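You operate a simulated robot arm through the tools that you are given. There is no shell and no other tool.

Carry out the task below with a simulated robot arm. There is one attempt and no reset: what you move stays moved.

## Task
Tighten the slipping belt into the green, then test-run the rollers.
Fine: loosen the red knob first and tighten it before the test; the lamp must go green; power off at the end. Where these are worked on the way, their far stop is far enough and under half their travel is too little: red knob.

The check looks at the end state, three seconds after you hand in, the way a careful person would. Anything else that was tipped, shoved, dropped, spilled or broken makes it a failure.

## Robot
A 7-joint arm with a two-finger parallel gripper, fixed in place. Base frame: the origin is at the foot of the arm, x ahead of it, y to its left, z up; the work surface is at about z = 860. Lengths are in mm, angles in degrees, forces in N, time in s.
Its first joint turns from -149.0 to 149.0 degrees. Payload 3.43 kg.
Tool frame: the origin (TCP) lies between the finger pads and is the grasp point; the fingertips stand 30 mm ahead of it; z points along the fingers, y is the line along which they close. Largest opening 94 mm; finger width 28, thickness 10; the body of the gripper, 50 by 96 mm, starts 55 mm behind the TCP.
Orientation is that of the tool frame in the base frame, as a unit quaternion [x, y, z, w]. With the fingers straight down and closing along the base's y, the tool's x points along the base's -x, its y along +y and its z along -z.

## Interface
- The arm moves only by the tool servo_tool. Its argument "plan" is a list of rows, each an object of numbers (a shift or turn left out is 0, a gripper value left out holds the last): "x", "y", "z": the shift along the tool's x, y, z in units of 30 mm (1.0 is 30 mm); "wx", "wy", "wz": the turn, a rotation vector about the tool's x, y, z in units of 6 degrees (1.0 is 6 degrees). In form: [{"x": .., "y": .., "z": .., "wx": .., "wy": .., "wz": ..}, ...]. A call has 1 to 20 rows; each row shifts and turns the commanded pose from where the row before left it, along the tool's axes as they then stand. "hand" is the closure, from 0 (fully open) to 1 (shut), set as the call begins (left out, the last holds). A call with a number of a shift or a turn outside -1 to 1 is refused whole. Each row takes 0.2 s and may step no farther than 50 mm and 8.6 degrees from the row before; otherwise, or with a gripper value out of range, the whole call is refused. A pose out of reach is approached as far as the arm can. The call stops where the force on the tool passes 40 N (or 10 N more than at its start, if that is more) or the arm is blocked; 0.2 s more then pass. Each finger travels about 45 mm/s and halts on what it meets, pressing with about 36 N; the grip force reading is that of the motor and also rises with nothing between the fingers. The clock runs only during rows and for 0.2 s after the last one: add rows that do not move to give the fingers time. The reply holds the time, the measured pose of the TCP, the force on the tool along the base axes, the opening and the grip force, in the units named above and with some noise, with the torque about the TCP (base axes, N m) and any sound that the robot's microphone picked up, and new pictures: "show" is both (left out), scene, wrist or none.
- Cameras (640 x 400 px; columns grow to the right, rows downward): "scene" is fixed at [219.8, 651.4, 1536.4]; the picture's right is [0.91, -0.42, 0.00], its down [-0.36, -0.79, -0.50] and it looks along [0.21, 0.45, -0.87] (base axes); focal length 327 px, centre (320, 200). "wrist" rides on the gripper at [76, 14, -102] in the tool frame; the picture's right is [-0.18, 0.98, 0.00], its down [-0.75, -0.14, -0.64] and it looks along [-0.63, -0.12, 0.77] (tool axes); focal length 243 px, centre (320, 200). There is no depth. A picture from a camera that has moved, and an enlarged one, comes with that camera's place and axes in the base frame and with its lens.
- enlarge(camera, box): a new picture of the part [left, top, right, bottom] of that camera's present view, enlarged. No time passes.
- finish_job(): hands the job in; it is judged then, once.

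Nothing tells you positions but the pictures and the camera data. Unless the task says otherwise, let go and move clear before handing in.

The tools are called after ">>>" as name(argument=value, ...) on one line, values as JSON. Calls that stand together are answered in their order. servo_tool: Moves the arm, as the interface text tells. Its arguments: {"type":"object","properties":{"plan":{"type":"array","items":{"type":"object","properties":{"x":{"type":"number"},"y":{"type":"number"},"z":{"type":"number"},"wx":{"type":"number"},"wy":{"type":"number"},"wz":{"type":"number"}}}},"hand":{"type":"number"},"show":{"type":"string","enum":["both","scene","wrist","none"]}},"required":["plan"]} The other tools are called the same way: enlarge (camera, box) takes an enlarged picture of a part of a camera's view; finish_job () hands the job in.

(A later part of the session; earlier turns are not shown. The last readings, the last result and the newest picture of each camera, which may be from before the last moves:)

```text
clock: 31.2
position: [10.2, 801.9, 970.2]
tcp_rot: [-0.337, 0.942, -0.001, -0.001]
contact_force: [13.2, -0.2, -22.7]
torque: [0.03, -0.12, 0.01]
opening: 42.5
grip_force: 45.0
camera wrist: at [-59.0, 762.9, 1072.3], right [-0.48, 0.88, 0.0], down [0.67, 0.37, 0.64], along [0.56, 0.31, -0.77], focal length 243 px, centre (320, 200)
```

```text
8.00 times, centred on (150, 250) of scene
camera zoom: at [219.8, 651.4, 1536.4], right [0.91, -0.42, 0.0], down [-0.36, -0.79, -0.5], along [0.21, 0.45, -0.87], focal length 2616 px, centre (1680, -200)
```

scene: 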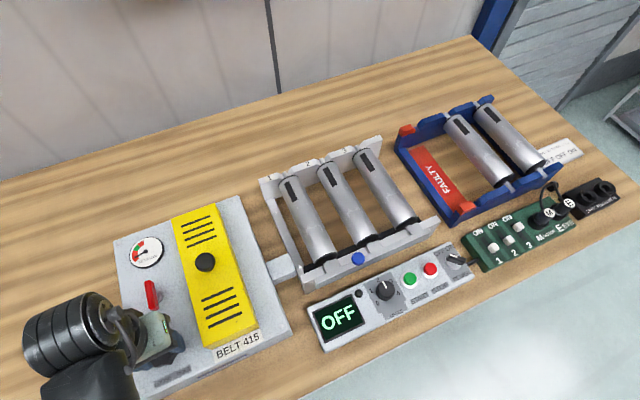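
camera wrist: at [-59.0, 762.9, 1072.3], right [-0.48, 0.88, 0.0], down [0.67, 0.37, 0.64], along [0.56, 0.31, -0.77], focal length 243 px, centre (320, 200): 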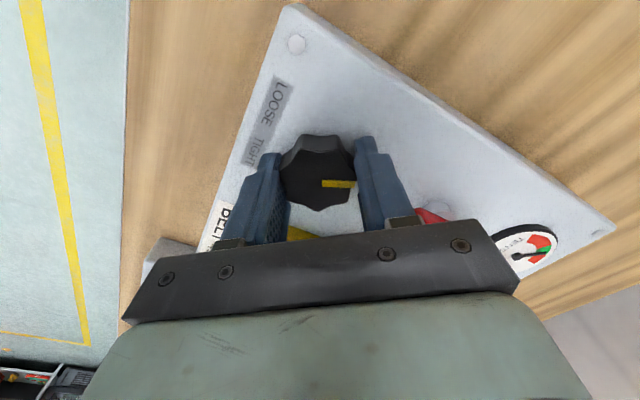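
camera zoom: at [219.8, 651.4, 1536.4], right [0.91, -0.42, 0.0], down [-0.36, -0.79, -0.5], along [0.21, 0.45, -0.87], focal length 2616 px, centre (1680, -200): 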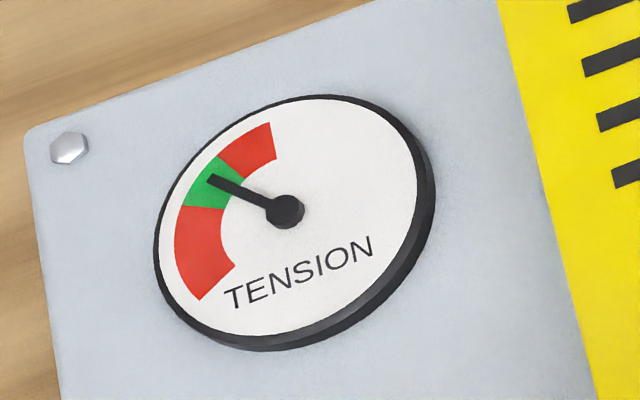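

The needle sits mid-green. I'll let go of the tension knob, rise, and check that the reading holds.

>>> servo_tool(plan=[{}, {}, {}], hand=0.3, show="none")

>>> servo_tool(plan=[{"z": -0.6}, {"z": -0.8}, {"z": -0.8}, {"z": -0.8}, {}], show="both")

>>> enlarge(camera="scene", box=[110, 225, 200, 315])

```text
clock: 32.0
position: [8.3, 800.2, 970.5]
tcp_rot: [-0.338, 0.941, 0.0, 0.0]
contact_force: [-0.1, -0.7, -0.1]
torque: [0.02, -0.03, 0.0]
opening: 65.9
grip_force: 0.1
```

```text
clock: 33.2
position: [6.7, 801.3, 1065.6]
tcp_rot: [-0.338, 0.941, 0.0, -0.001]
contact_force: [0.2, 0.1, -0.7]
torque: [-0.03, -0.01, 0.01]
opening: 66.1
grip_force: 0.1
camera wrist: at [-60.2, 763.6, 1166.8], right [-0.48, 0.88, 0.0], down [0.67, 0.37, 0.64], along [0.56, 0.31, -0.77], focal length 243 px, centre (320, 200)
```

scene: 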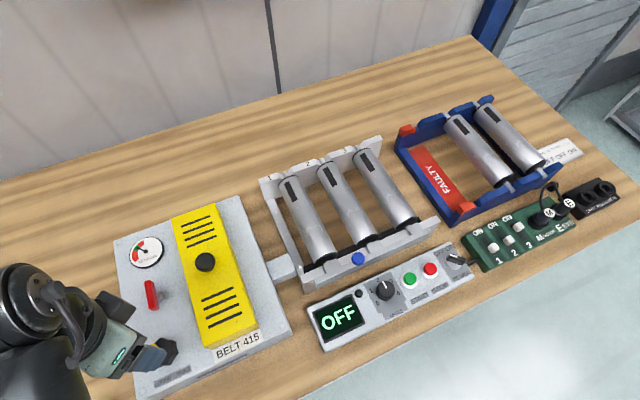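
wrist: 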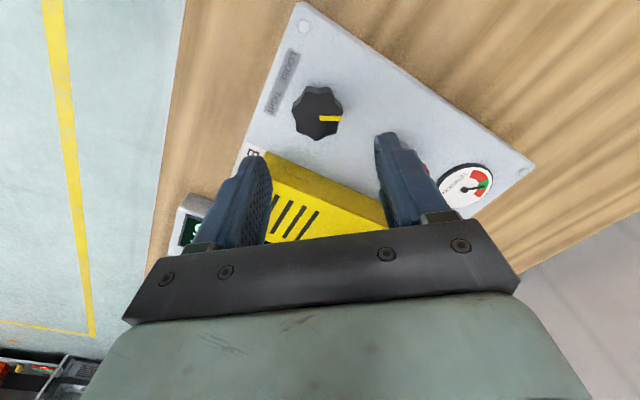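

```text
4.44 times, centred on (155, 270) of scene
camera zoom: at [219.8, 651.4, 1536.4], right [0.91, -0.42, 0.0], down [-0.36, -0.79, -0.5], along [0.21, 0.45, -0.87], focal length 1454 px, centre (1053, -111)
```

zoom: 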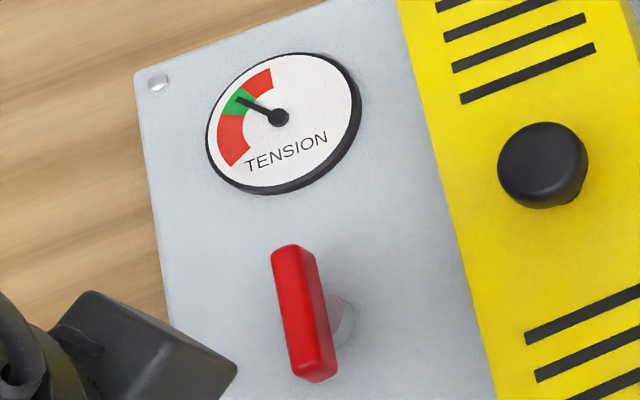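

The tension holds in the green. Next I'll rotate the tool back to 90° and return over the red bar at about (10, 900) to tighten it.

>>> servo_tool(plan=[{"wz": -0.935}, {"wz": -0.935}, {"wz": -0.935}, {"wz": -0.935}, {"wz": -0.935}, {"wz": -0.935}, {"wz": -0.935}, {"wz": -0.935}, {"wz": -0.935}, {"x": -0.82, "y": -0.03}, {"x": -0.82, "y": -0.03}, {"x": -0.83, "y": -0.03}, {"x": -0.83, "y": -0.03}, {}], hand=0.6, show="wrist")

```text
clock: 36.2
position: [10.2, 901.4, 1059.2]
tcp_rot: [0.707, -0.707, 0.0, 0.0]
contact_force: [-0.2, -0.3, -0.1]
torque: [-0.01, 0.02, 0.02]
opening: 37.9
grip_force: 0.0
camera wrist: at [-4.7, 824.7, 1162.3], right [-0.98, 0.18, 0.0], down [0.14, 0.75, 0.64], along [0.12, 0.63, -0.77], focal length 243 px, centre (320, 200)
```

wrist: 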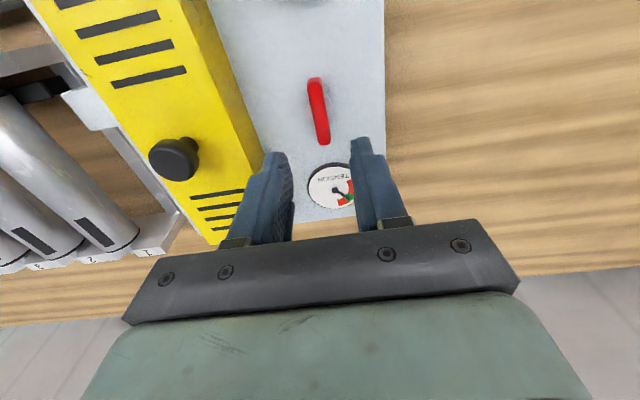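

The bar is centred under the gripper. I'll descend and grip it at the same height as before.

>>> servo_tool(plan=[{"z": 0.7}, {"z": 0.7}, {"z": 0.7}, {"z": 0.56}, {}], show="wrist")

```text
clock: 37.4
position: [11.3, 900.1, 981.1]
tcp_rot: [0.707, -0.707, 0.0, 0.0]
contact_force: [0.5, -0.3, 0.6]
torque: [0.01, 0.03, 0.01]
opening: 37.4
grip_force: 0.0
camera wrist: at [-3.2, 823.1, 1083.0], right [-0.98, 0.18, 0.0], down [0.14, 0.75, 0.64], along [0.12, 0.63, -0.77], focal length 243 px, centre (320, 200)
```

wrist: 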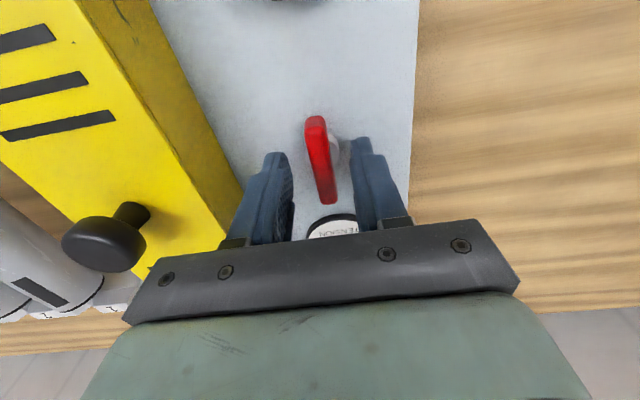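

>>> servo_tool(plan=[{"z": 0.05}, {}, {}, {}, {}], hand=1, show="wrist")

```text
clock: 38.6
position: [10.3, 898.2, 979.8]
tcp_rot: [0.708, -0.706, 0.0, 0.001]
contact_force: [-23.3, 0.6, 1.1]
torque: [-0.16, 0.23, -0.07]
opening: 11.9
grip_force: 45.1
camera wrist: at [-4.3, 822.4, 1082.1], right [-0.98, 0.18, 0.0], down [0.14, 0.75, 0.64], along [0.12, 0.63, -0.77], focal length 243 px, centre (320, 200)
```

wrist: 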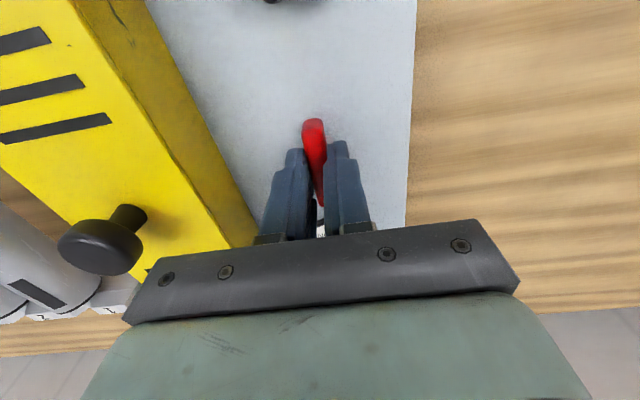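

The bar is gripped at 11.9 mm. I'll ease the sideways load and turn clockwise to tighten.

>>> servo_tool(plan=[{"y": 0.027}, {"wz": 0.8}, {"wz": 0.8}, {"wz": 0.8}, {"wz": 0.8}, {"wz": 0.8}, {}], show="none")

```text
clock: 40.2
position: [10.2, 899.1, 979.4]
tcp_rot: [-0.545, 0.839, 0.0, -0.003]
contact_force: [-29.7, -12.4, -8.8]
torque: [0.45, -0.08, 0.01]
opening: 12.0
grip_force: 45.2
```

>>> servo_tool(plan=[{"x": 0.026, "y": 0.025, "z": 0.01}, {"wz": 0.8}, {"wz": 0.8}, {"wz": 0.8}, {"wz": 0.8}, {"wz": 0.8}, {}], show="none")

```text
clock: 41.8
position: [10.3, 899.8, 979.7]
tcp_rot: [-0.357, 0.934, 0.001, 0.0]
contact_force: [-14.1, -2.9, 5.5]
torque: [-1.01, 1.23, 0.03]
opening: 12.2
grip_force: 45.3
```

The turn is at about 42°, with low forces. I'll keep going toward the original tight position.

>>> servo_tool(plan=[{"x": 0.012, "y": 0.011}, {"wz": 0.8}, {"wz": 0.8}, {"wz": 0.8}, {"wz": 0.8}, {"wz": 0.8}, {}], show="wrist")

```text
clock: 43.4
position: [9.5, 899.6, 979.2]
tcp_rot: [-0.156, 0.988, 0.0, 0.001]
contact_force: [-10.1, 4.2, 4.1]
torque: [0.0, 0.42, 0.02]
opening: 11.8
grip_force: 45.1
camera wrist: at [-67.9, 889.2, 1082.0], right [-0.13, 0.99, 0.0], down [0.76, 0.1, 0.64], along [0.64, 0.08, -0.77], focal length 243 px, centre (320, 200)
```

wrist: 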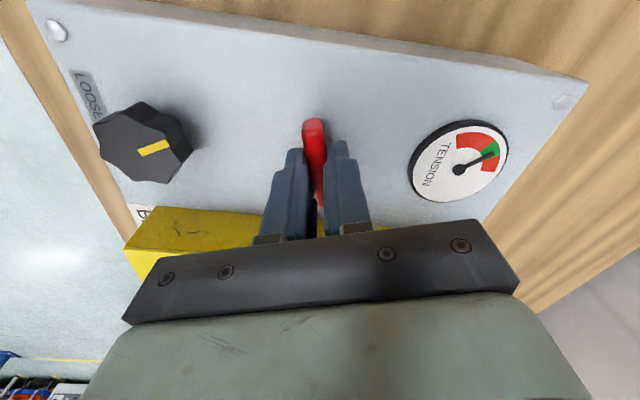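

Now it's at about 18° with the gauge still green. I'll finish the turn and look for the stop torque.

>>> servo_tool(plan=[{"wz": 0.8}, {"wz": 0.8}, {"wz": 0.8}, {"wz": 0.6}, {}], show="none")

>>> servo_tool(plan=[{"wz": 0.3}, {"wz": 0.2}, {}], show="wrist")

```text
clock: 44.6
position: [9.7, 900.6, 979.7]
tcp_rot: [0.001, 1.0, 0.001, 0.0]
contact_force: [-11.6, 17.7, 9.8]
torque: [0.22, -0.84, 0.07]
opening: 12.2
grip_force: 44.8
```

```text
clock: 45.4
position: [9.9, 898.0, 980.1]
tcp_rot: [0.027, 1.0, 0.0, 0.0]
contact_force: [-6.4, 19.0, 10.2]
torque: [0.27, 0.4, 1.42]
opening: 12.6
grip_force: 44.5
camera wrist: at [-66.1, 917.3, 1082.1], right [0.24, 0.97, 0.0], down [0.75, -0.18, 0.64], along [0.62, -0.15, -0.77], focal length 243 px, centre (320, 200)
```

wrist: 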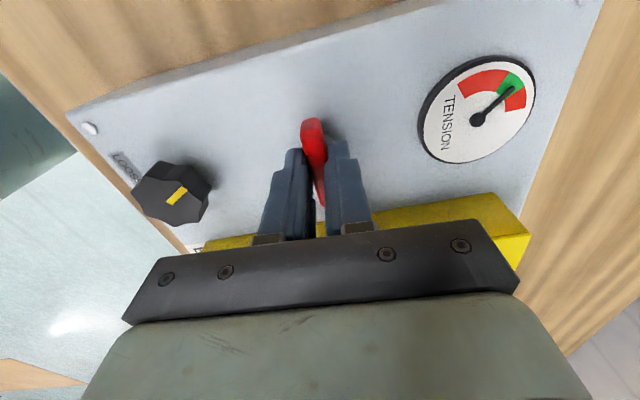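

The torque rose to 1.4 N m at the original position, so the red knob is tight again. I'll release, rise, and check the gauge.

>>> enlarge(camera="wrist", box=[410, 40, 550, 170])

>>> servo_tool(plan=[{}, {}, {}], hand=0.65, show="none")

>>> servo_tool(plan=[{"z": -0.8}, {"z": -0.8}, {"z": -0.8}, {"z": -0.8}, {"z": -0.8}, {"z": -0.8}, {}], show="both")

>>> enlarge(camera="scene", box=[110, 225, 200, 315])

```text
3.08 times, centred on (480, 105) of wrist
camera zoom: at [-66.1, 917.3, 1082.1], right [0.24, 0.97, 0.0], down [0.75, -0.18, 0.64], along [0.62, -0.15, -0.77], focal length 746 px, centre (-172, 492)
```

zoom: 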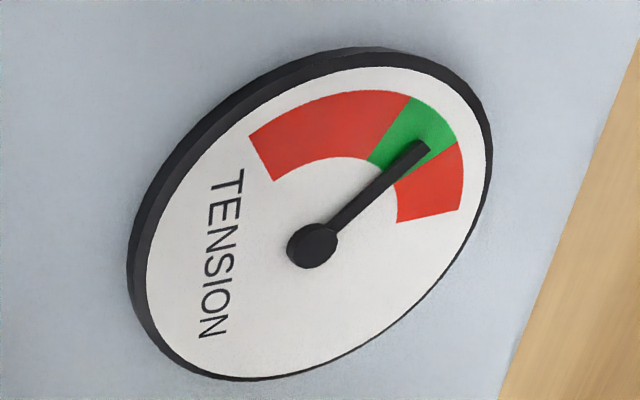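

```text
clock: 46.2
position: [10.0, 898.9, 980.4]
tcp_rot: [0.027, 1.0, 0.0, 0.0]
contact_force: [-0.3, 0.8, 0.1]
torque: [0.0, 0.0, -0.04]
opening: 32.9
grip_force: 0.1
```

```text
clock: 47.8
position: [11.6, 899.4, 1123.6]
tcp_rot: [0.026, 1.0, 0.001, 0.0]
contact_force: [0.3, -0.1, -0.9]
torque: [-0.02, -0.04, -0.02]
opening: 32.9
grip_force: 0.0
camera wrist: at [-64.0, 916.5, 1225.2], right [0.24, 0.97, 0.0], down [0.75, -0.18, 0.64], along [0.62, -0.15, -0.77], focal length 243 px, centre (320, 200)
```

scene: 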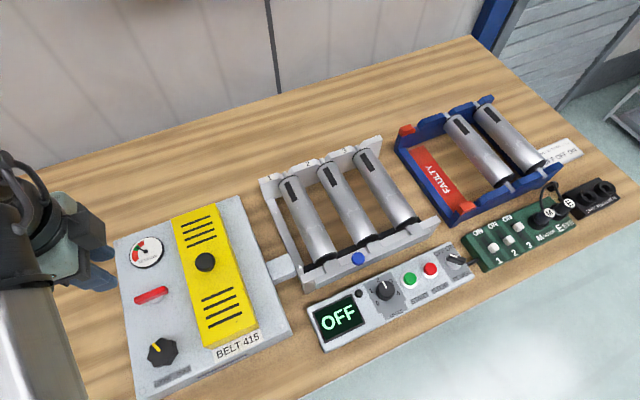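
wrist: 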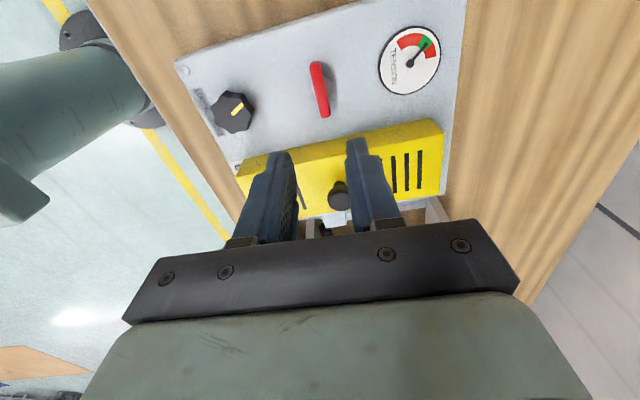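

```text
4.44 times, centred on (155, 270) of scene
camera zoom: at [219.8, 651.4, 1536.4], right [0.91, -0.42, 0.0], down [-0.36, -0.79, -0.5], along [0.21, 0.45, -0.87], focal length 1454 px, centre (1053, -111)
```

zoom: 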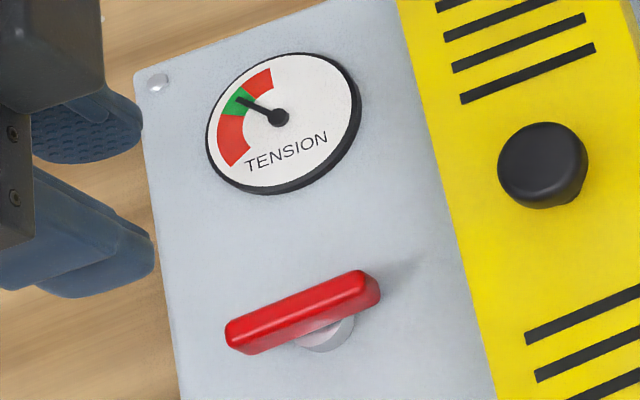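

The gauge is mid-green and the red knob is back at tight. The control box comes next: I put the power knob at about (556, 739, 917), so I'll travel high to above it for a close look.

>>> servo_tool(plan=[{"wz": -0.507}, {"x": -0.954, "y": -0.279}, {"x": -0.954, "y": -0.279}, {"x": -0.954, "y": -0.279}, {"x": -0.954, "y": -0.279}, {"x": -0.954, "y": -0.279}, {"x": -0.954, "y": -0.279}, {"x": -0.954, "y": -0.279}, {"x": -0.954, "y": -0.279}, {"x": -0.954, "y": -0.279}, {"x": -0.954, "y": -0.279}, {"x": -0.954, "y": -0.279}, {"x": -0.954, "y": -0.279}, {"x": -0.954, "y": -0.279}, {"x": -0.954, "y": -0.279}, {"x": -0.954, "y": -0.279}, {"x": -0.954, "y": -0.279}, {"x": -0.954, "y": -0.279}, {"x": -0.954, "y": -0.279}, {"x": -0.954, "y": -0.279}], show="none")

>>> servo_tool(plan=[{"z": 0.8}, {"z": 0.8}, {"z": 0.4}, {}], show="both")

>>> enlarge(camera="wrist", box=[220, 60, 420, 200])

```text
clock: 52.0
position: [553.2, 741.9, 1124.5]
tcp_rot: [-0.001, 1.0, -0.001, 0.0]
contact_force: [0.2, -0.2, 0.3]
torque: [-0.02, 0.0, 0.0]
opening: 32.8
grip_force: 0.0
```

```text
clock: 53.0
position: [554.4, 741.2, 1062.9]
tcp_rot: [0.0, 1.0, 0.0, 0.0]
contact_force: [-1.1, 0.6, -0.2]
torque: [0.0, 0.04, -0.01]
opening: 32.8
grip_force: 0.1
camera wrist: at [477.3, 754.7, 1165.0], right [0.18, 0.98, 0.0], down [0.75, -0.14, 0.64], along [0.63, -0.12, -0.77], focal length 243 px, centre (320, 200)
```

scene: 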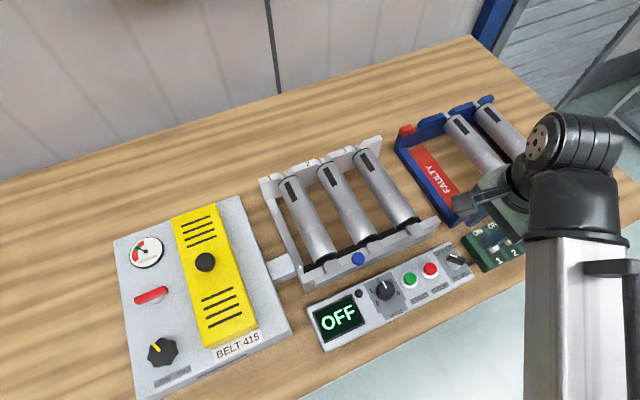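
wrist: 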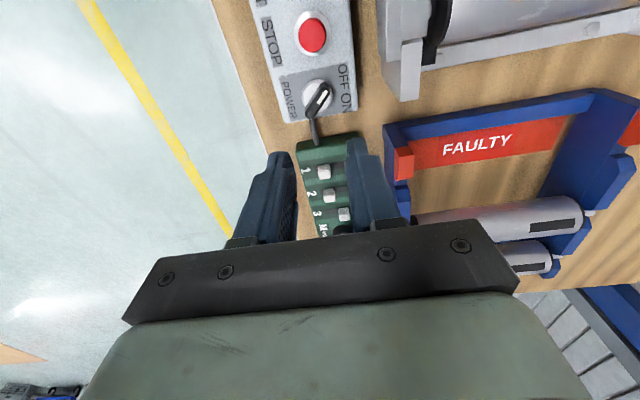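

```text
2.86 times, centred on (320, 130) of wrist
camera zoom: at [477.3, 754.7, 1165.0], right [0.18, 0.98, 0.0], down [0.75, -0.14, 0.64], along [0.63, -0.12, -0.77], focal length 693 px, centre (320, 400)
```

zoom: 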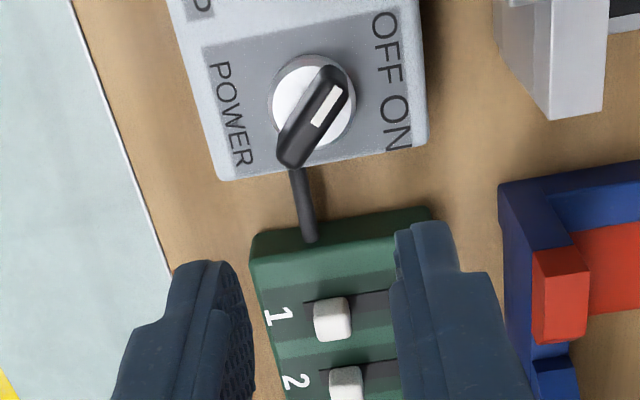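

The power knob is a small bar handle at about (555, 738, 917), pointing at OFF at roughly 138° in base axes. I'll turn the tool counter-clockwise up here so the fingers line up across the bar, leaving room to turn clockwise to ON.

>>> servo_tool(plan=[{"wz": -1}, {"wz": -1}, {"wz": -1}, {"wz": -1}, {"wz": -1}, {"wz": -1}, {"wz": -1}, {"wz": -1}, {"wz": -1}, {"wz": -1}, {"wz": -1}, {"wz": -1}, {}], show="none")

>>> servo_tool(plan=[{"wz": -1}, {"wz": -1}, {"wz": -1}, {"wz": -1}, {"wz": -1}, {"wz": -1}, {"wz": -1}, {"wz": -1}, {"wz": -1}, {"wz": -1}, {"wz": -1}, {}], show="both")

```text
clock: 55.8
position: [554.2, 740.0, 1063.4]
tcp_rot: [-0.588, 0.808, -0.001, 0.001]
contact_force: [0.4, 0.4, -0.3]
torque: [0.01, -0.01, 0.01]
opening: 33.0
grip_force: 0.1
```

```text
clock: 58.4
position: [554.1, 739.6, 1063.1]
tcp_rot: [0.934, -0.356, 0.0, 0.0]
contact_force: [0.1, -0.2, 0.1]
torque: [0.03, 0.01, 0.01]
opening: 33.0
grip_force: 0.0
camera wrist: at [600.5, 677.9, 1165.5], right [-0.79, -0.61, 0.0], down [-0.47, 0.61, 0.64], along [-0.39, 0.51, -0.77], focal length 243 px, centre (320, 200)
```

scene: 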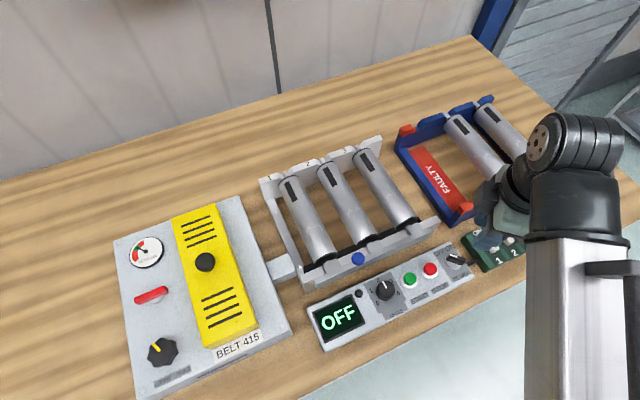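
wrist: 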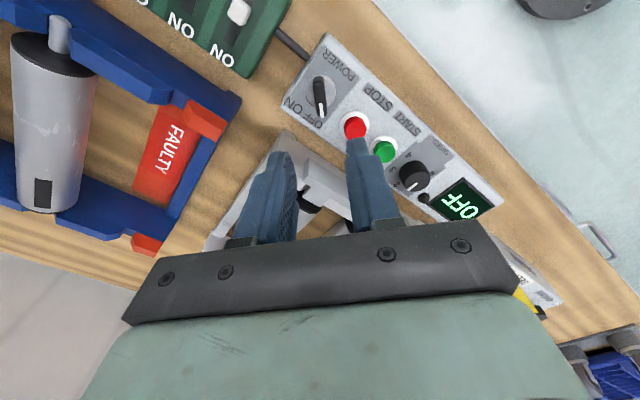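

>>> enlarge(camera="wrist", box=[240, 30, 440, 170])

```text
2.86 times, centred on (340, 100) of wrist
camera zoom: at [600.5, 677.9, 1165.5], right [-0.79, -0.61, 0.0], down [-0.47, 0.61, 0.64], along [-0.39, 0.51, -0.77], focal length 693 px, centre (263, 486)
```

zoom: 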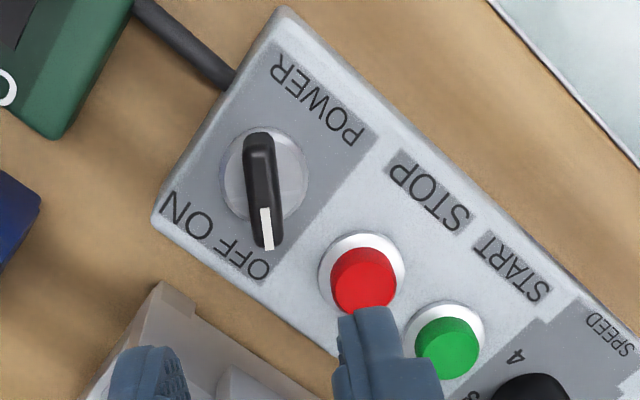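

The knob's centre is at about (554, 737), with the handle top near z 916 and the bar at about 133°. I'll trim the tool angle and come down to just above it.

>>> servo_tool(plan=[{"wz": 0.8}, {"x": 0.075, "y": 0.07, "z": 0.8}, {"z": 0.8}, {"z": 0.8}, {"z": 0.8}, {"z": 0.5}, {}], show="both")

>>> enlarge(camera="wrist", box=[220, 80, 420, 220])

```text
clock: 60.0
position: [553.5, 738.3, 952.1]
tcp_rot: [0.918, -0.397, 0.0, 0.0]
contact_force: [-0.2, 0.6, 0.5]
torque: [-0.03, -0.01, 0.03]
opening: 32.7
grip_force: 0.0
camera wrist: at [595.0, 672.0, 1053.9], right [-0.84, -0.54, 0.0], down [-0.41, 0.65, 0.64], along [-0.35, 0.54, -0.77], focal length 243 px, centre (320, 200)
```

scene: 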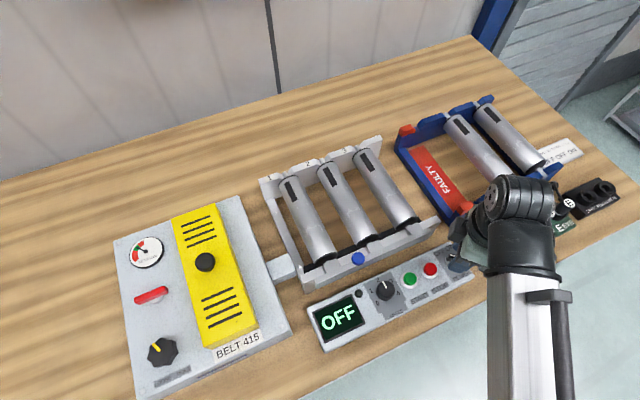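
wrist: 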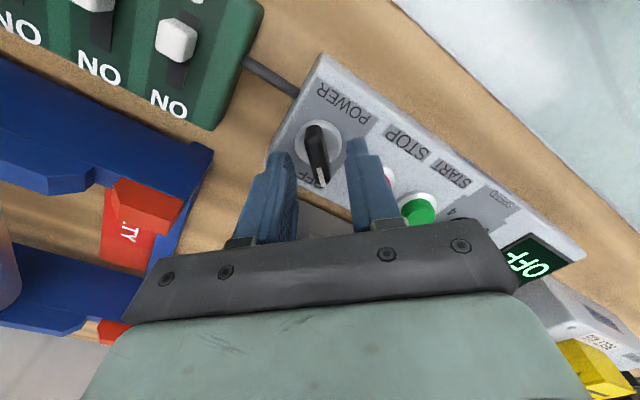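

```text
2.86 times, centred on (320, 150) of wrist
camera zoom: at [595.0, 672.0, 1053.9], right [-0.84, -0.54, 0.0], down [-0.41, 0.65, 0.64], along [-0.35, 0.54, -0.77], focal length 693 px, centre (320, 343)
```

zoom: 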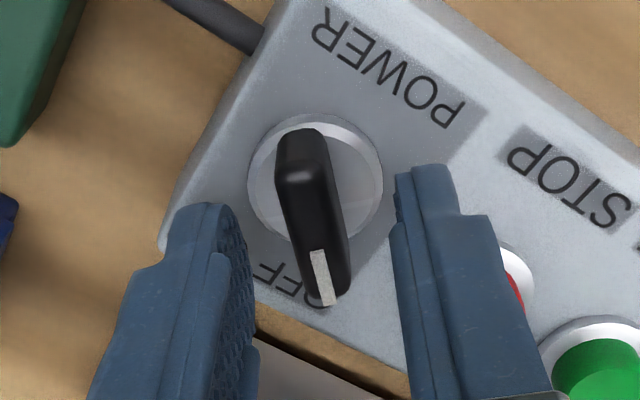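

The bar sits between the fingers and is aligned. I'll go down 15 mm and close.

>>> servo_tool(plan=[{"z": 0.3}, {"z": 0.2}, {}], show="none")

>>> servo_tool(plan=[{}, {}, {}], hand=1, show="wrist")

>>> enlarge(camera="wrist", box=[220, 80, 420, 220])

```text
clock: 60.8
position: [553.5, 737.8, 936.8]
tcp_rot: [0.918, -0.398, 0.0, 0.0]
contact_force: [0.3, -0.2, -1.2]
torque: [-0.01, -0.01, -0.01]
opening: 32.7
grip_force: 0.1
```

```text
clock: 61.6
position: [554.8, 739.3, 936.2]
tcp_rot: [0.918, -0.397, 0.0, -0.001]
contact_force: [12.0, 12.3, 1.6]
torque: [0.43, -0.38, 0.06]
opening: 28.5
grip_force: 44.7
camera wrist: at [595.4, 672.4, 1038.3], right [-0.84, -0.54, 0.0], down [-0.41, 0.64, 0.64], along [-0.34, 0.54, -0.77], focal length 243 px, centre (320, 200)
```

wrist: 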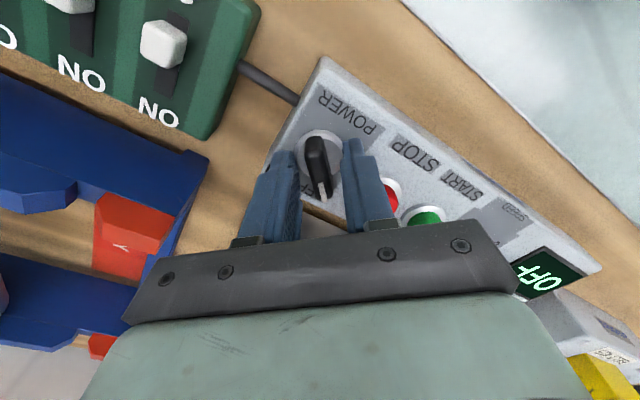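

```text
2.86 times, centred on (320, 150) of wrist
camera zoom: at [595.4, 672.4, 1038.3], right [-0.84, -0.54, 0.0], down [-0.41, 0.64, 0.64], along [-0.34, 0.54, -0.77], focal length 693 px, centre (320, 343)
```

zoom: 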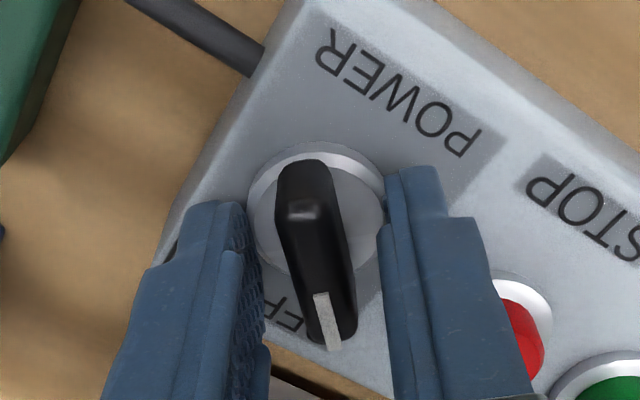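

The tips closed on the round base, at 28.5 mm. I'll open, rise 5 mm, and close on the handle.

>>> servo_tool(plan=[{}, {"z": -0.17, "y": -0.024}, {}], hand=0.62, show="none")

>>> servo_tool(plan=[{}, {}, {}, {}], hand=1, show="wrist")

>>> enlarge(camera="wrist", box=[220, 80, 420, 220])

```text
clock: 62.4
position: [554.0, 736.1, 941.7]
tcp_rot: [0.918, -0.397, -0.001, 0.0]
contact_force: [-0.5, -0.2, 0.7]
torque: [0.0, 0.0, 0.01]
opening: 35.8
grip_force: 0.0
```

```text
clock: 63.4
position: [554.0, 739.5, 941.6]
tcp_rot: [0.917, -0.398, 0.0, -0.001]
contact_force: [10.1, 7.9, 2.4]
torque: [0.05, -0.14, 0.03]
opening: 10.9
grip_force: 44.4
camera wrist: at [595.7, 672.4, 1044.2], right [-0.84, -0.54, 0.0], down [-0.41, 0.65, 0.64], along [-0.34, 0.54, -0.77], focal length 243 px, centre (320, 200)
```

wrist: 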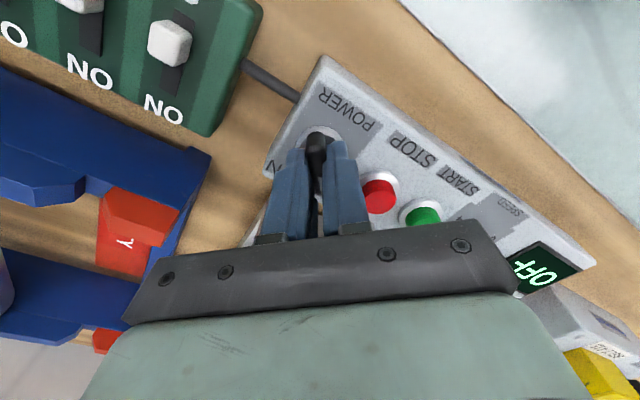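

```text
2.86 times, centred on (320, 150) of wrist
camera zoom: at [595.7, 672.4, 1044.2], right [-0.84, -0.54, 0.0], down [-0.41, 0.65, 0.64], along [-0.34, 0.54, -0.77], focal length 693 px, centre (320, 343)
```

zoom: 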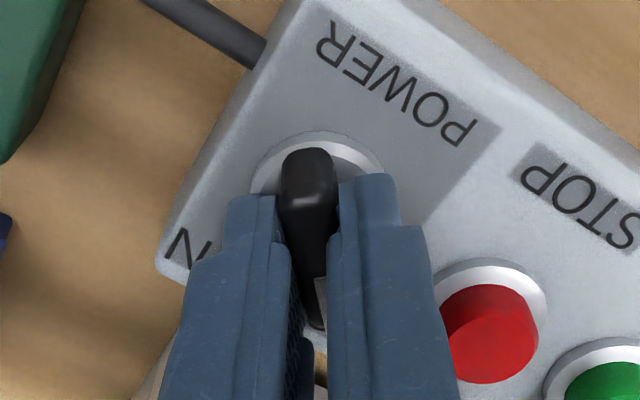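

The handle is gripped at 10.9 mm. I'll turn it clockwise toward ON and watch the display.

>>> servo_tool(plan=[{"y": -0.01}, {"wz": 0.7}, {"wz": 0.7}, {"wz": 0.7}, {"wz": 0.7}, {"wz": 0.7}, {}], show="both")

```text
clock: 65.0
position: [554.6, 738.4, 942.6]
tcp_rot: [0.83, -0.558, 0.001, -0.001]
contact_force: [20.6, 14.2, -5.6]
torque: [-0.95, -0.83, 0.04]
opening: 10.8
grip_force: 44.2
camera wrist: at [569.6, 661.9, 1044.2], right [-0.98, -0.2, 0.0], down [-0.15, 0.75, 0.64], along [-0.13, 0.63, -0.77], focal length 243 px, centre (320, 200)
```

scene: 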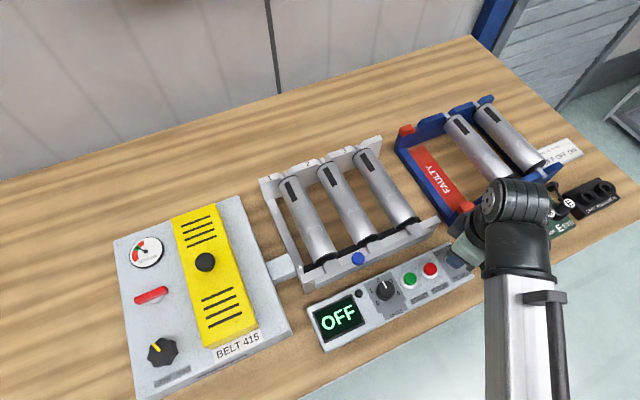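
wrist: 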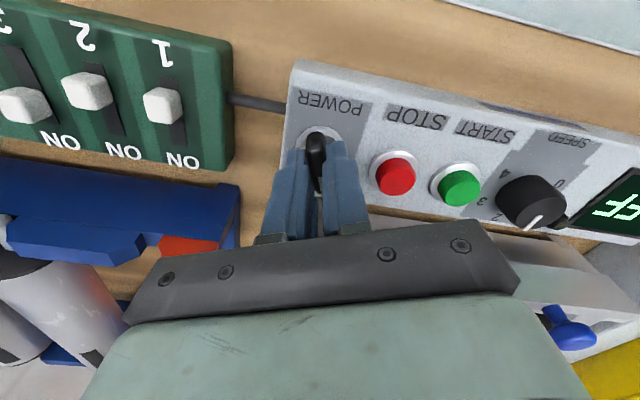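

>>> servo_tool(plan=[{"x": -0.007, "y": -0.028}, {"wz": 0.7}, {"wz": 0.7}, {"wz": 0.7}, {"wz": 0.7}, {"wz": 0.7}, {"wz": 0.7}, {}], show="both")

```text
clock: 66.8
position: [554.5, 738.4, 941.9]
tcp_rot: [-0.688, 0.726, 0.001, -0.001]
contact_force: [4.2, 12.0, -17.7]
torque: [1.22, -0.27, -0.05]
opening: 11.2
grip_force: 44.8
camera wrist: at [536.5, 662.6, 1044.3], right [-0.97, 0.24, 0.0], down [0.18, 0.74, 0.64], along [0.15, 0.62, -0.77], focal length 243 px, centre (320, 200)
```

scene: 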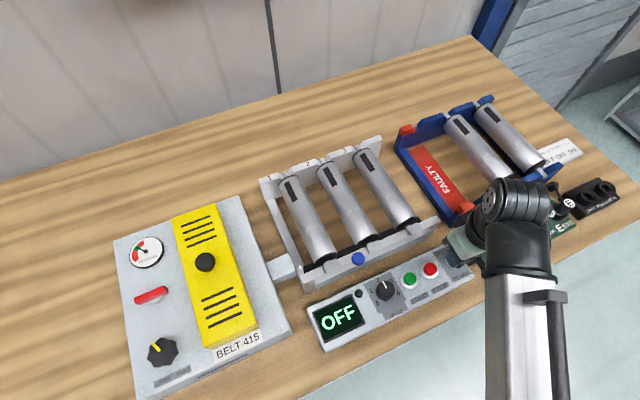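
wrist: 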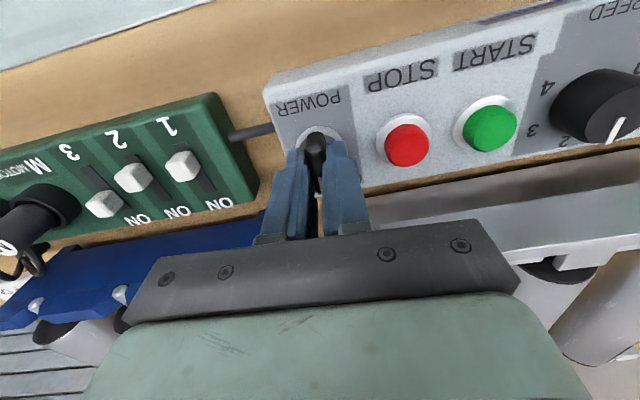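

The pointer is now about upright, with no stop felt and the display still OFF. I'll keep turning clockwise.

>>> servo_tool(plan=[{"x": -0.013, "y": -0.003, "z": 0.017}, {"wz": 0.7}, {"wz": 0.7}, {"wz": 0.7}, {"wz": 0.7}, {"wz": 0.7}, {}], show="both")

```text
clock: 68.4
position: [554.4, 737.8, 941.6]
tcp_rot: [-0.545, 0.838, 0.0, 0.001]
contact_force: [-5.9, 2.3, -5.6]
torque: [-1.23, 0.6, -0.03]
opening: 10.7
grip_force: 44.4
camera wrist: at [510.9, 674.2, 1044.5], right [-0.82, 0.57, 0.0], down [0.44, 0.63, 0.64], along [0.36, 0.53, -0.77], focal length 243 px, centre (320, 200)
```

scene: 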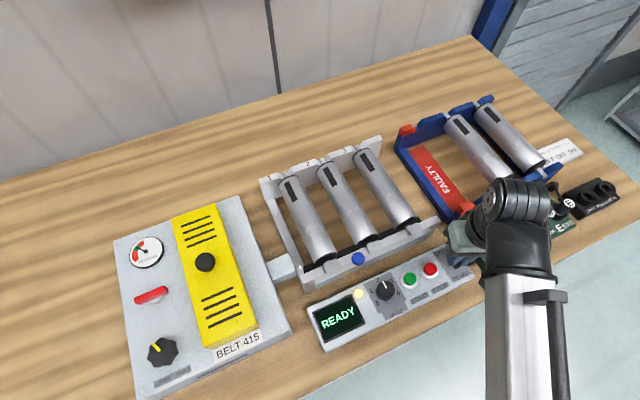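
wrist: 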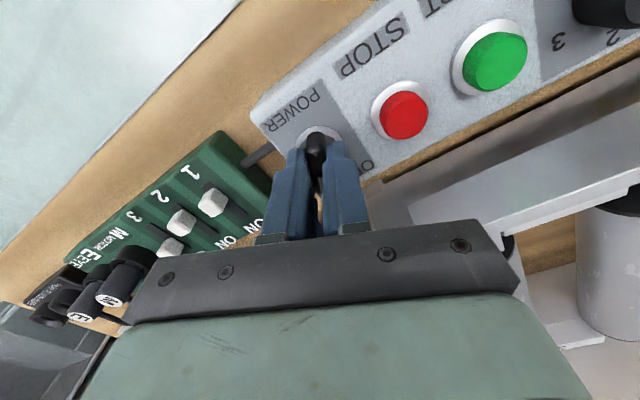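

The display now shows READY with an amber lamp. I'll turn the knob the rest of the way to its ON stop.

>>> servo_tool(plan=[{"wz": 0.7}, {"wz": 0.7}, {"wz": 0.7}, {"wz": 0.7}, {"wz": 0.6}, {}], show="wrist")

```text
clock: 69.8
position: [555.2, 738.5, 942.1]
tcp_rot: [-0.387, 0.922, 0.0, -0.001]
contact_force: [-0.1, -1.3, -5.6]
torque: [0.34, -0.28, -0.02]
opening: 10.9
grip_force: 44.5
camera wrist: at [491.4, 693.3, 1044.4], right [-0.57, 0.82, 0.0], down [0.63, 0.44, 0.64], along [0.53, 0.37, -0.77], focal length 243 px, centre (320, 200)
```

wrist: 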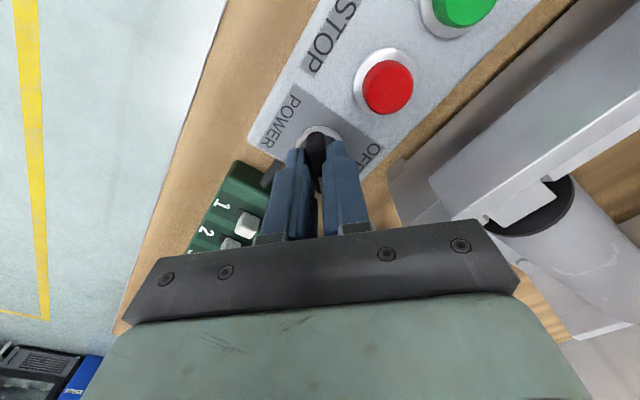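

>>> servo_tool(plan=[{"wz": 0.4}, {"wz": 0.4}, {}], show="scene")

```text
clock: 70.6
position: [556.2, 738.7, 942.5]
tcp_rot: [-0.348, 0.937, -0.001, -0.001]
contact_force: [2.6, -2.2, -11.8]
torque: [-0.04, -0.05, 1.41]
opening: 12.2
grip_force: 44.9
```

scene: 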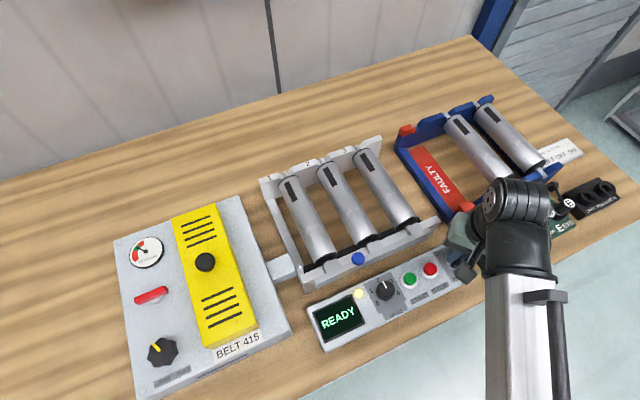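

The torque of 1.4 N m shows the power knob is at its ON stop. I'll release it, rise, close the fingers and move over START at about (457, 740).

>>> servo_tool(plan=[{}, {}, {"z": -0.6}, {"z": -0.7}, {"z": -0.7}, {"wz": -0.82}, {"wz": -0.82}, {"wz": -0.82}, {"wz": -0.82}, {"wz": -0.82}, {"wz": -0.82}, {"wz": -0.82}, {"wz": -0.82}, {"wz": -0.82}, {"wz": -0.82}], hand=0.6, show="none")

>>> servo_tool(plan=[{"y": 0.82, "x": -0.02}, {"y": 0.82, "x": -0.02}, {"y": 0.82, "x": -0.02}, {"y": 0.82}, {}], hand=1, show="both")

>>> enlarge(camera="wrist", box=[220, 60, 420, 220])

```text
clock: 73.8
position: [554.6, 738.0, 1003.1]
tcp_rot: [0.708, -0.706, 0.0, 0.0]
contact_force: [0.6, -0.5, -0.1]
torque: [0.03, 0.01, 0.02]
opening: 37.6
grip_force: 0.1
```

```text
clock: 75.0
position: [455.6, 741.2, 1002.1]
tcp_rot: [0.708, -0.707, 0.001, 0.0]
contact_force: [-0.3, 0.2, -0.1]
torque: [-0.02, 0.01, 0.01]
opening: 0.0
grip_force: 33.7
camera wrist: at [440.8, 663.8, 1103.7], right [-0.98, 0.18, 0.0], down [0.14, 0.75, 0.64], along [0.12, 0.63, -0.77], focal length 243 px, centre (320, 200)
```

scene: 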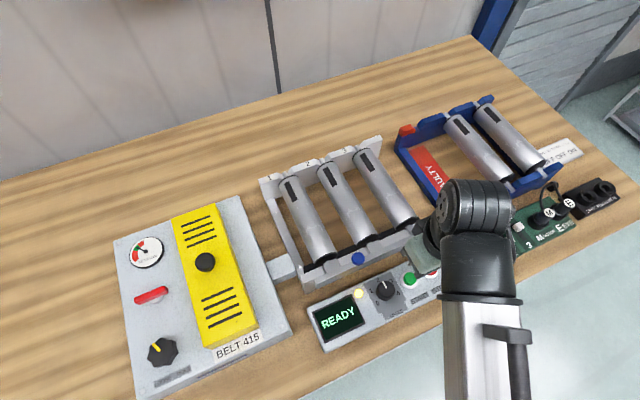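
wrist: 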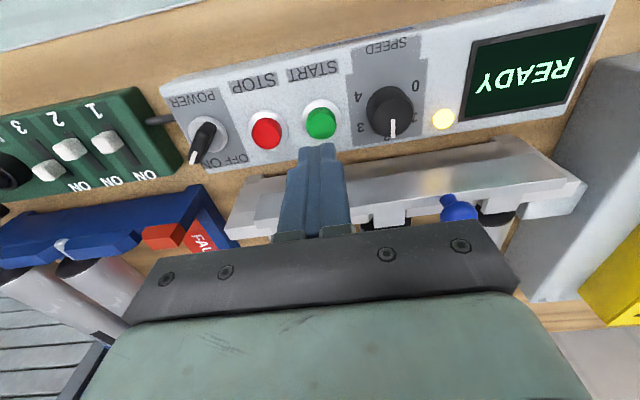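

```text
2.50 times, centred on (320, 140) of wrist
camera zoom: at [440.8, 663.8, 1103.7], right [-0.98, 0.18, 0.0], down [0.14, 0.75, 0.64], along [0.12, 0.63, -0.77], focal length 606 px, centre (320, 350)
```

zoom: 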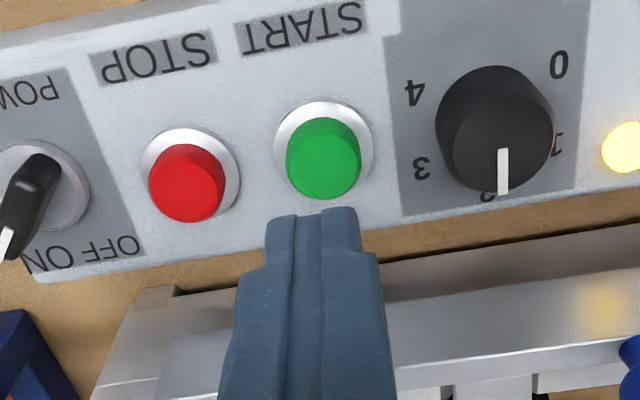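

START is directly below, at about (454, 742) with its top near z 910. I'll descend to just above it and then press in small steps.

>>> servo_tool(plan=[{"y": 0.04, "z": 0.5}, {"z": 0.6}, {"z": 0.5}, {"z": 0.2}, {}], show="wrist")

>>> enlarge(camera="wrist", box=[220, 60, 420, 220])

```text
clock: 76.2
position: [454.6, 741.5, 948.9]
tcp_rot: [-0.707, 0.707, 0.0, 0.0]
contact_force: [0.3, -1.1, -0.6]
torque: [-0.04, -0.02, 0.0]
opening: 0.0
grip_force: 32.6
camera wrist: at [440.6, 664.3, 1050.6], right [-0.98, 0.18, 0.0], down [0.14, 0.75, 0.64], along [0.12, 0.63, -0.77], focal length 243 px, centre (320, 200)
```

wrist: 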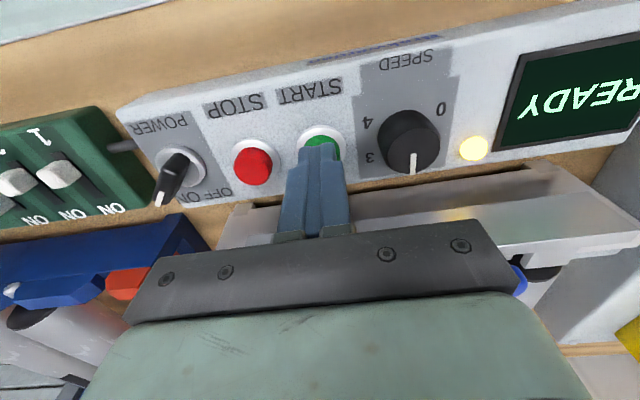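

```text
2.50 times, centred on (320, 140) of wrist
camera zoom: at [440.6, 664.3, 1050.6], right [-0.98, 0.18, 0.0], down [0.14, 0.75, 0.64], along [0.12, 0.63, -0.77], focal length 606 px, centre (320, 350)
```

zoom: 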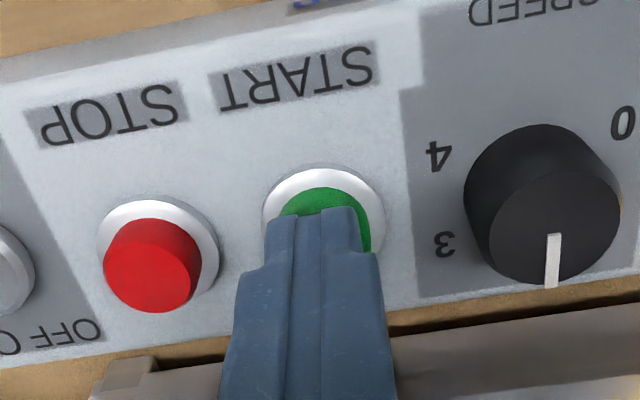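

The tips are right over the green button. Now I'll press gently.

>>> servo_tool(plan=[{"y": 0.04, "z": 0.1}, {"z": 0.1}, {"z": 0.08}], show="none")

```text
clock: 77.0
position: [453.6, 740.8, 941.7]
tcp_rot: [0.707, -0.707, -0.001, 0.0]
contact_force: [1.3, 2.2, 6.8]
torque: [0.07, -0.01, 0.03]
opening: 0.1
grip_force: 33.0
heard: click
```

A click was heard. I'll check the display and lamp.

>>> servo_tool(plan=[{}], show="both")

>>> enlarge(camera="scene", box=[300, 230, 480, 350])

```text
clock: 77.4
position: [454.0, 741.3, 939.9]
tcp_rot: [0.707, -0.707, -0.001, 0.0]
contact_force: [1.2, 4.7, 9.5]
torque: [0.08, -0.01, 0.01]
opening: 0.0
grip_force: 32.9
camera wrist: at [439.1, 664.3, 1042.8], right [-0.98, 0.18, 0.0], down [0.14, 0.75, 0.64], along [0.12, 0.63, -0.77], focal length 243 px, centre (320, 200)
```

scene: 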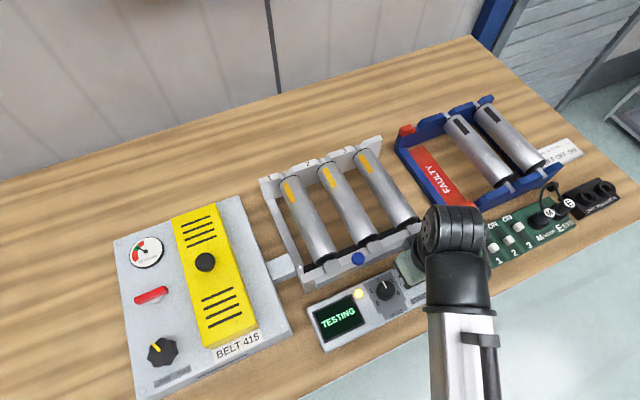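
wrist: 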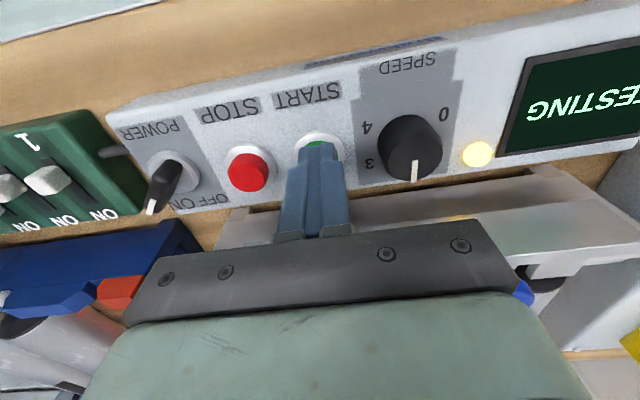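

```text
3.33 times, centred on (390, 290) of scene
camera zoom: at [219.8, 651.4, 1536.4], right [0.91, -0.42, 0.0], down [-0.36, -0.79, -0.5], along [0.21, 0.45, -0.87], focal length 1090 px, centre (87, -100)
```

zoom: 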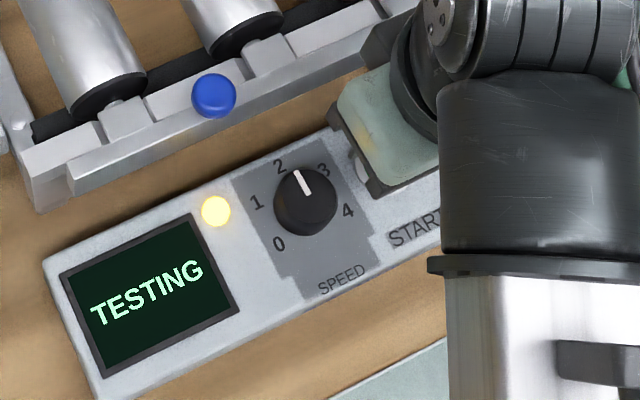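

TESTING is shown and the rollers are running. I'll lift off the button, stay clear, and wait for the result.

>>> servo_tool(plan=[{"z": -0.3}, {"z": -0.7}, {"z": -0.8}, {}, {}, {}, {}, {}], show="scene")

>>> enlarge(camera="scene", box=[250, 130, 480, 350])

```text
clock: 79.2
position: [454.4, 741.2, 993.7]
tcp_rot: [-0.707, 0.708, 0.0, -0.001]
contact_force: [-0.7, 0.5, -1.0]
torque: [-0.02, 0.0, 0.02]
opening: 0.2
grip_force: 33.0
```

scene: 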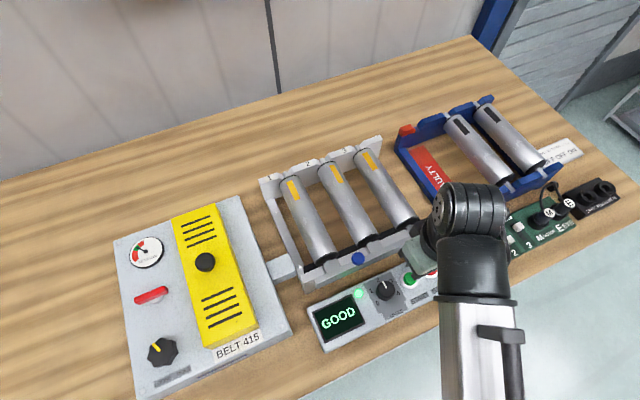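

```text
1.82 times, centred on (365, 240) of scene
camera zoom: at [219.8, 651.4, 1536.4], right [0.91, -0.42, 0.0], down [-0.36, -0.79, -0.5], along [0.21, 0.45, -0.87], focal length 595 px, centre (238, 127)
```

zoom: 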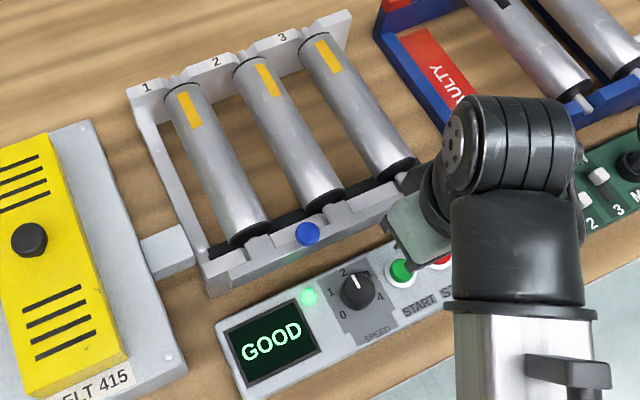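

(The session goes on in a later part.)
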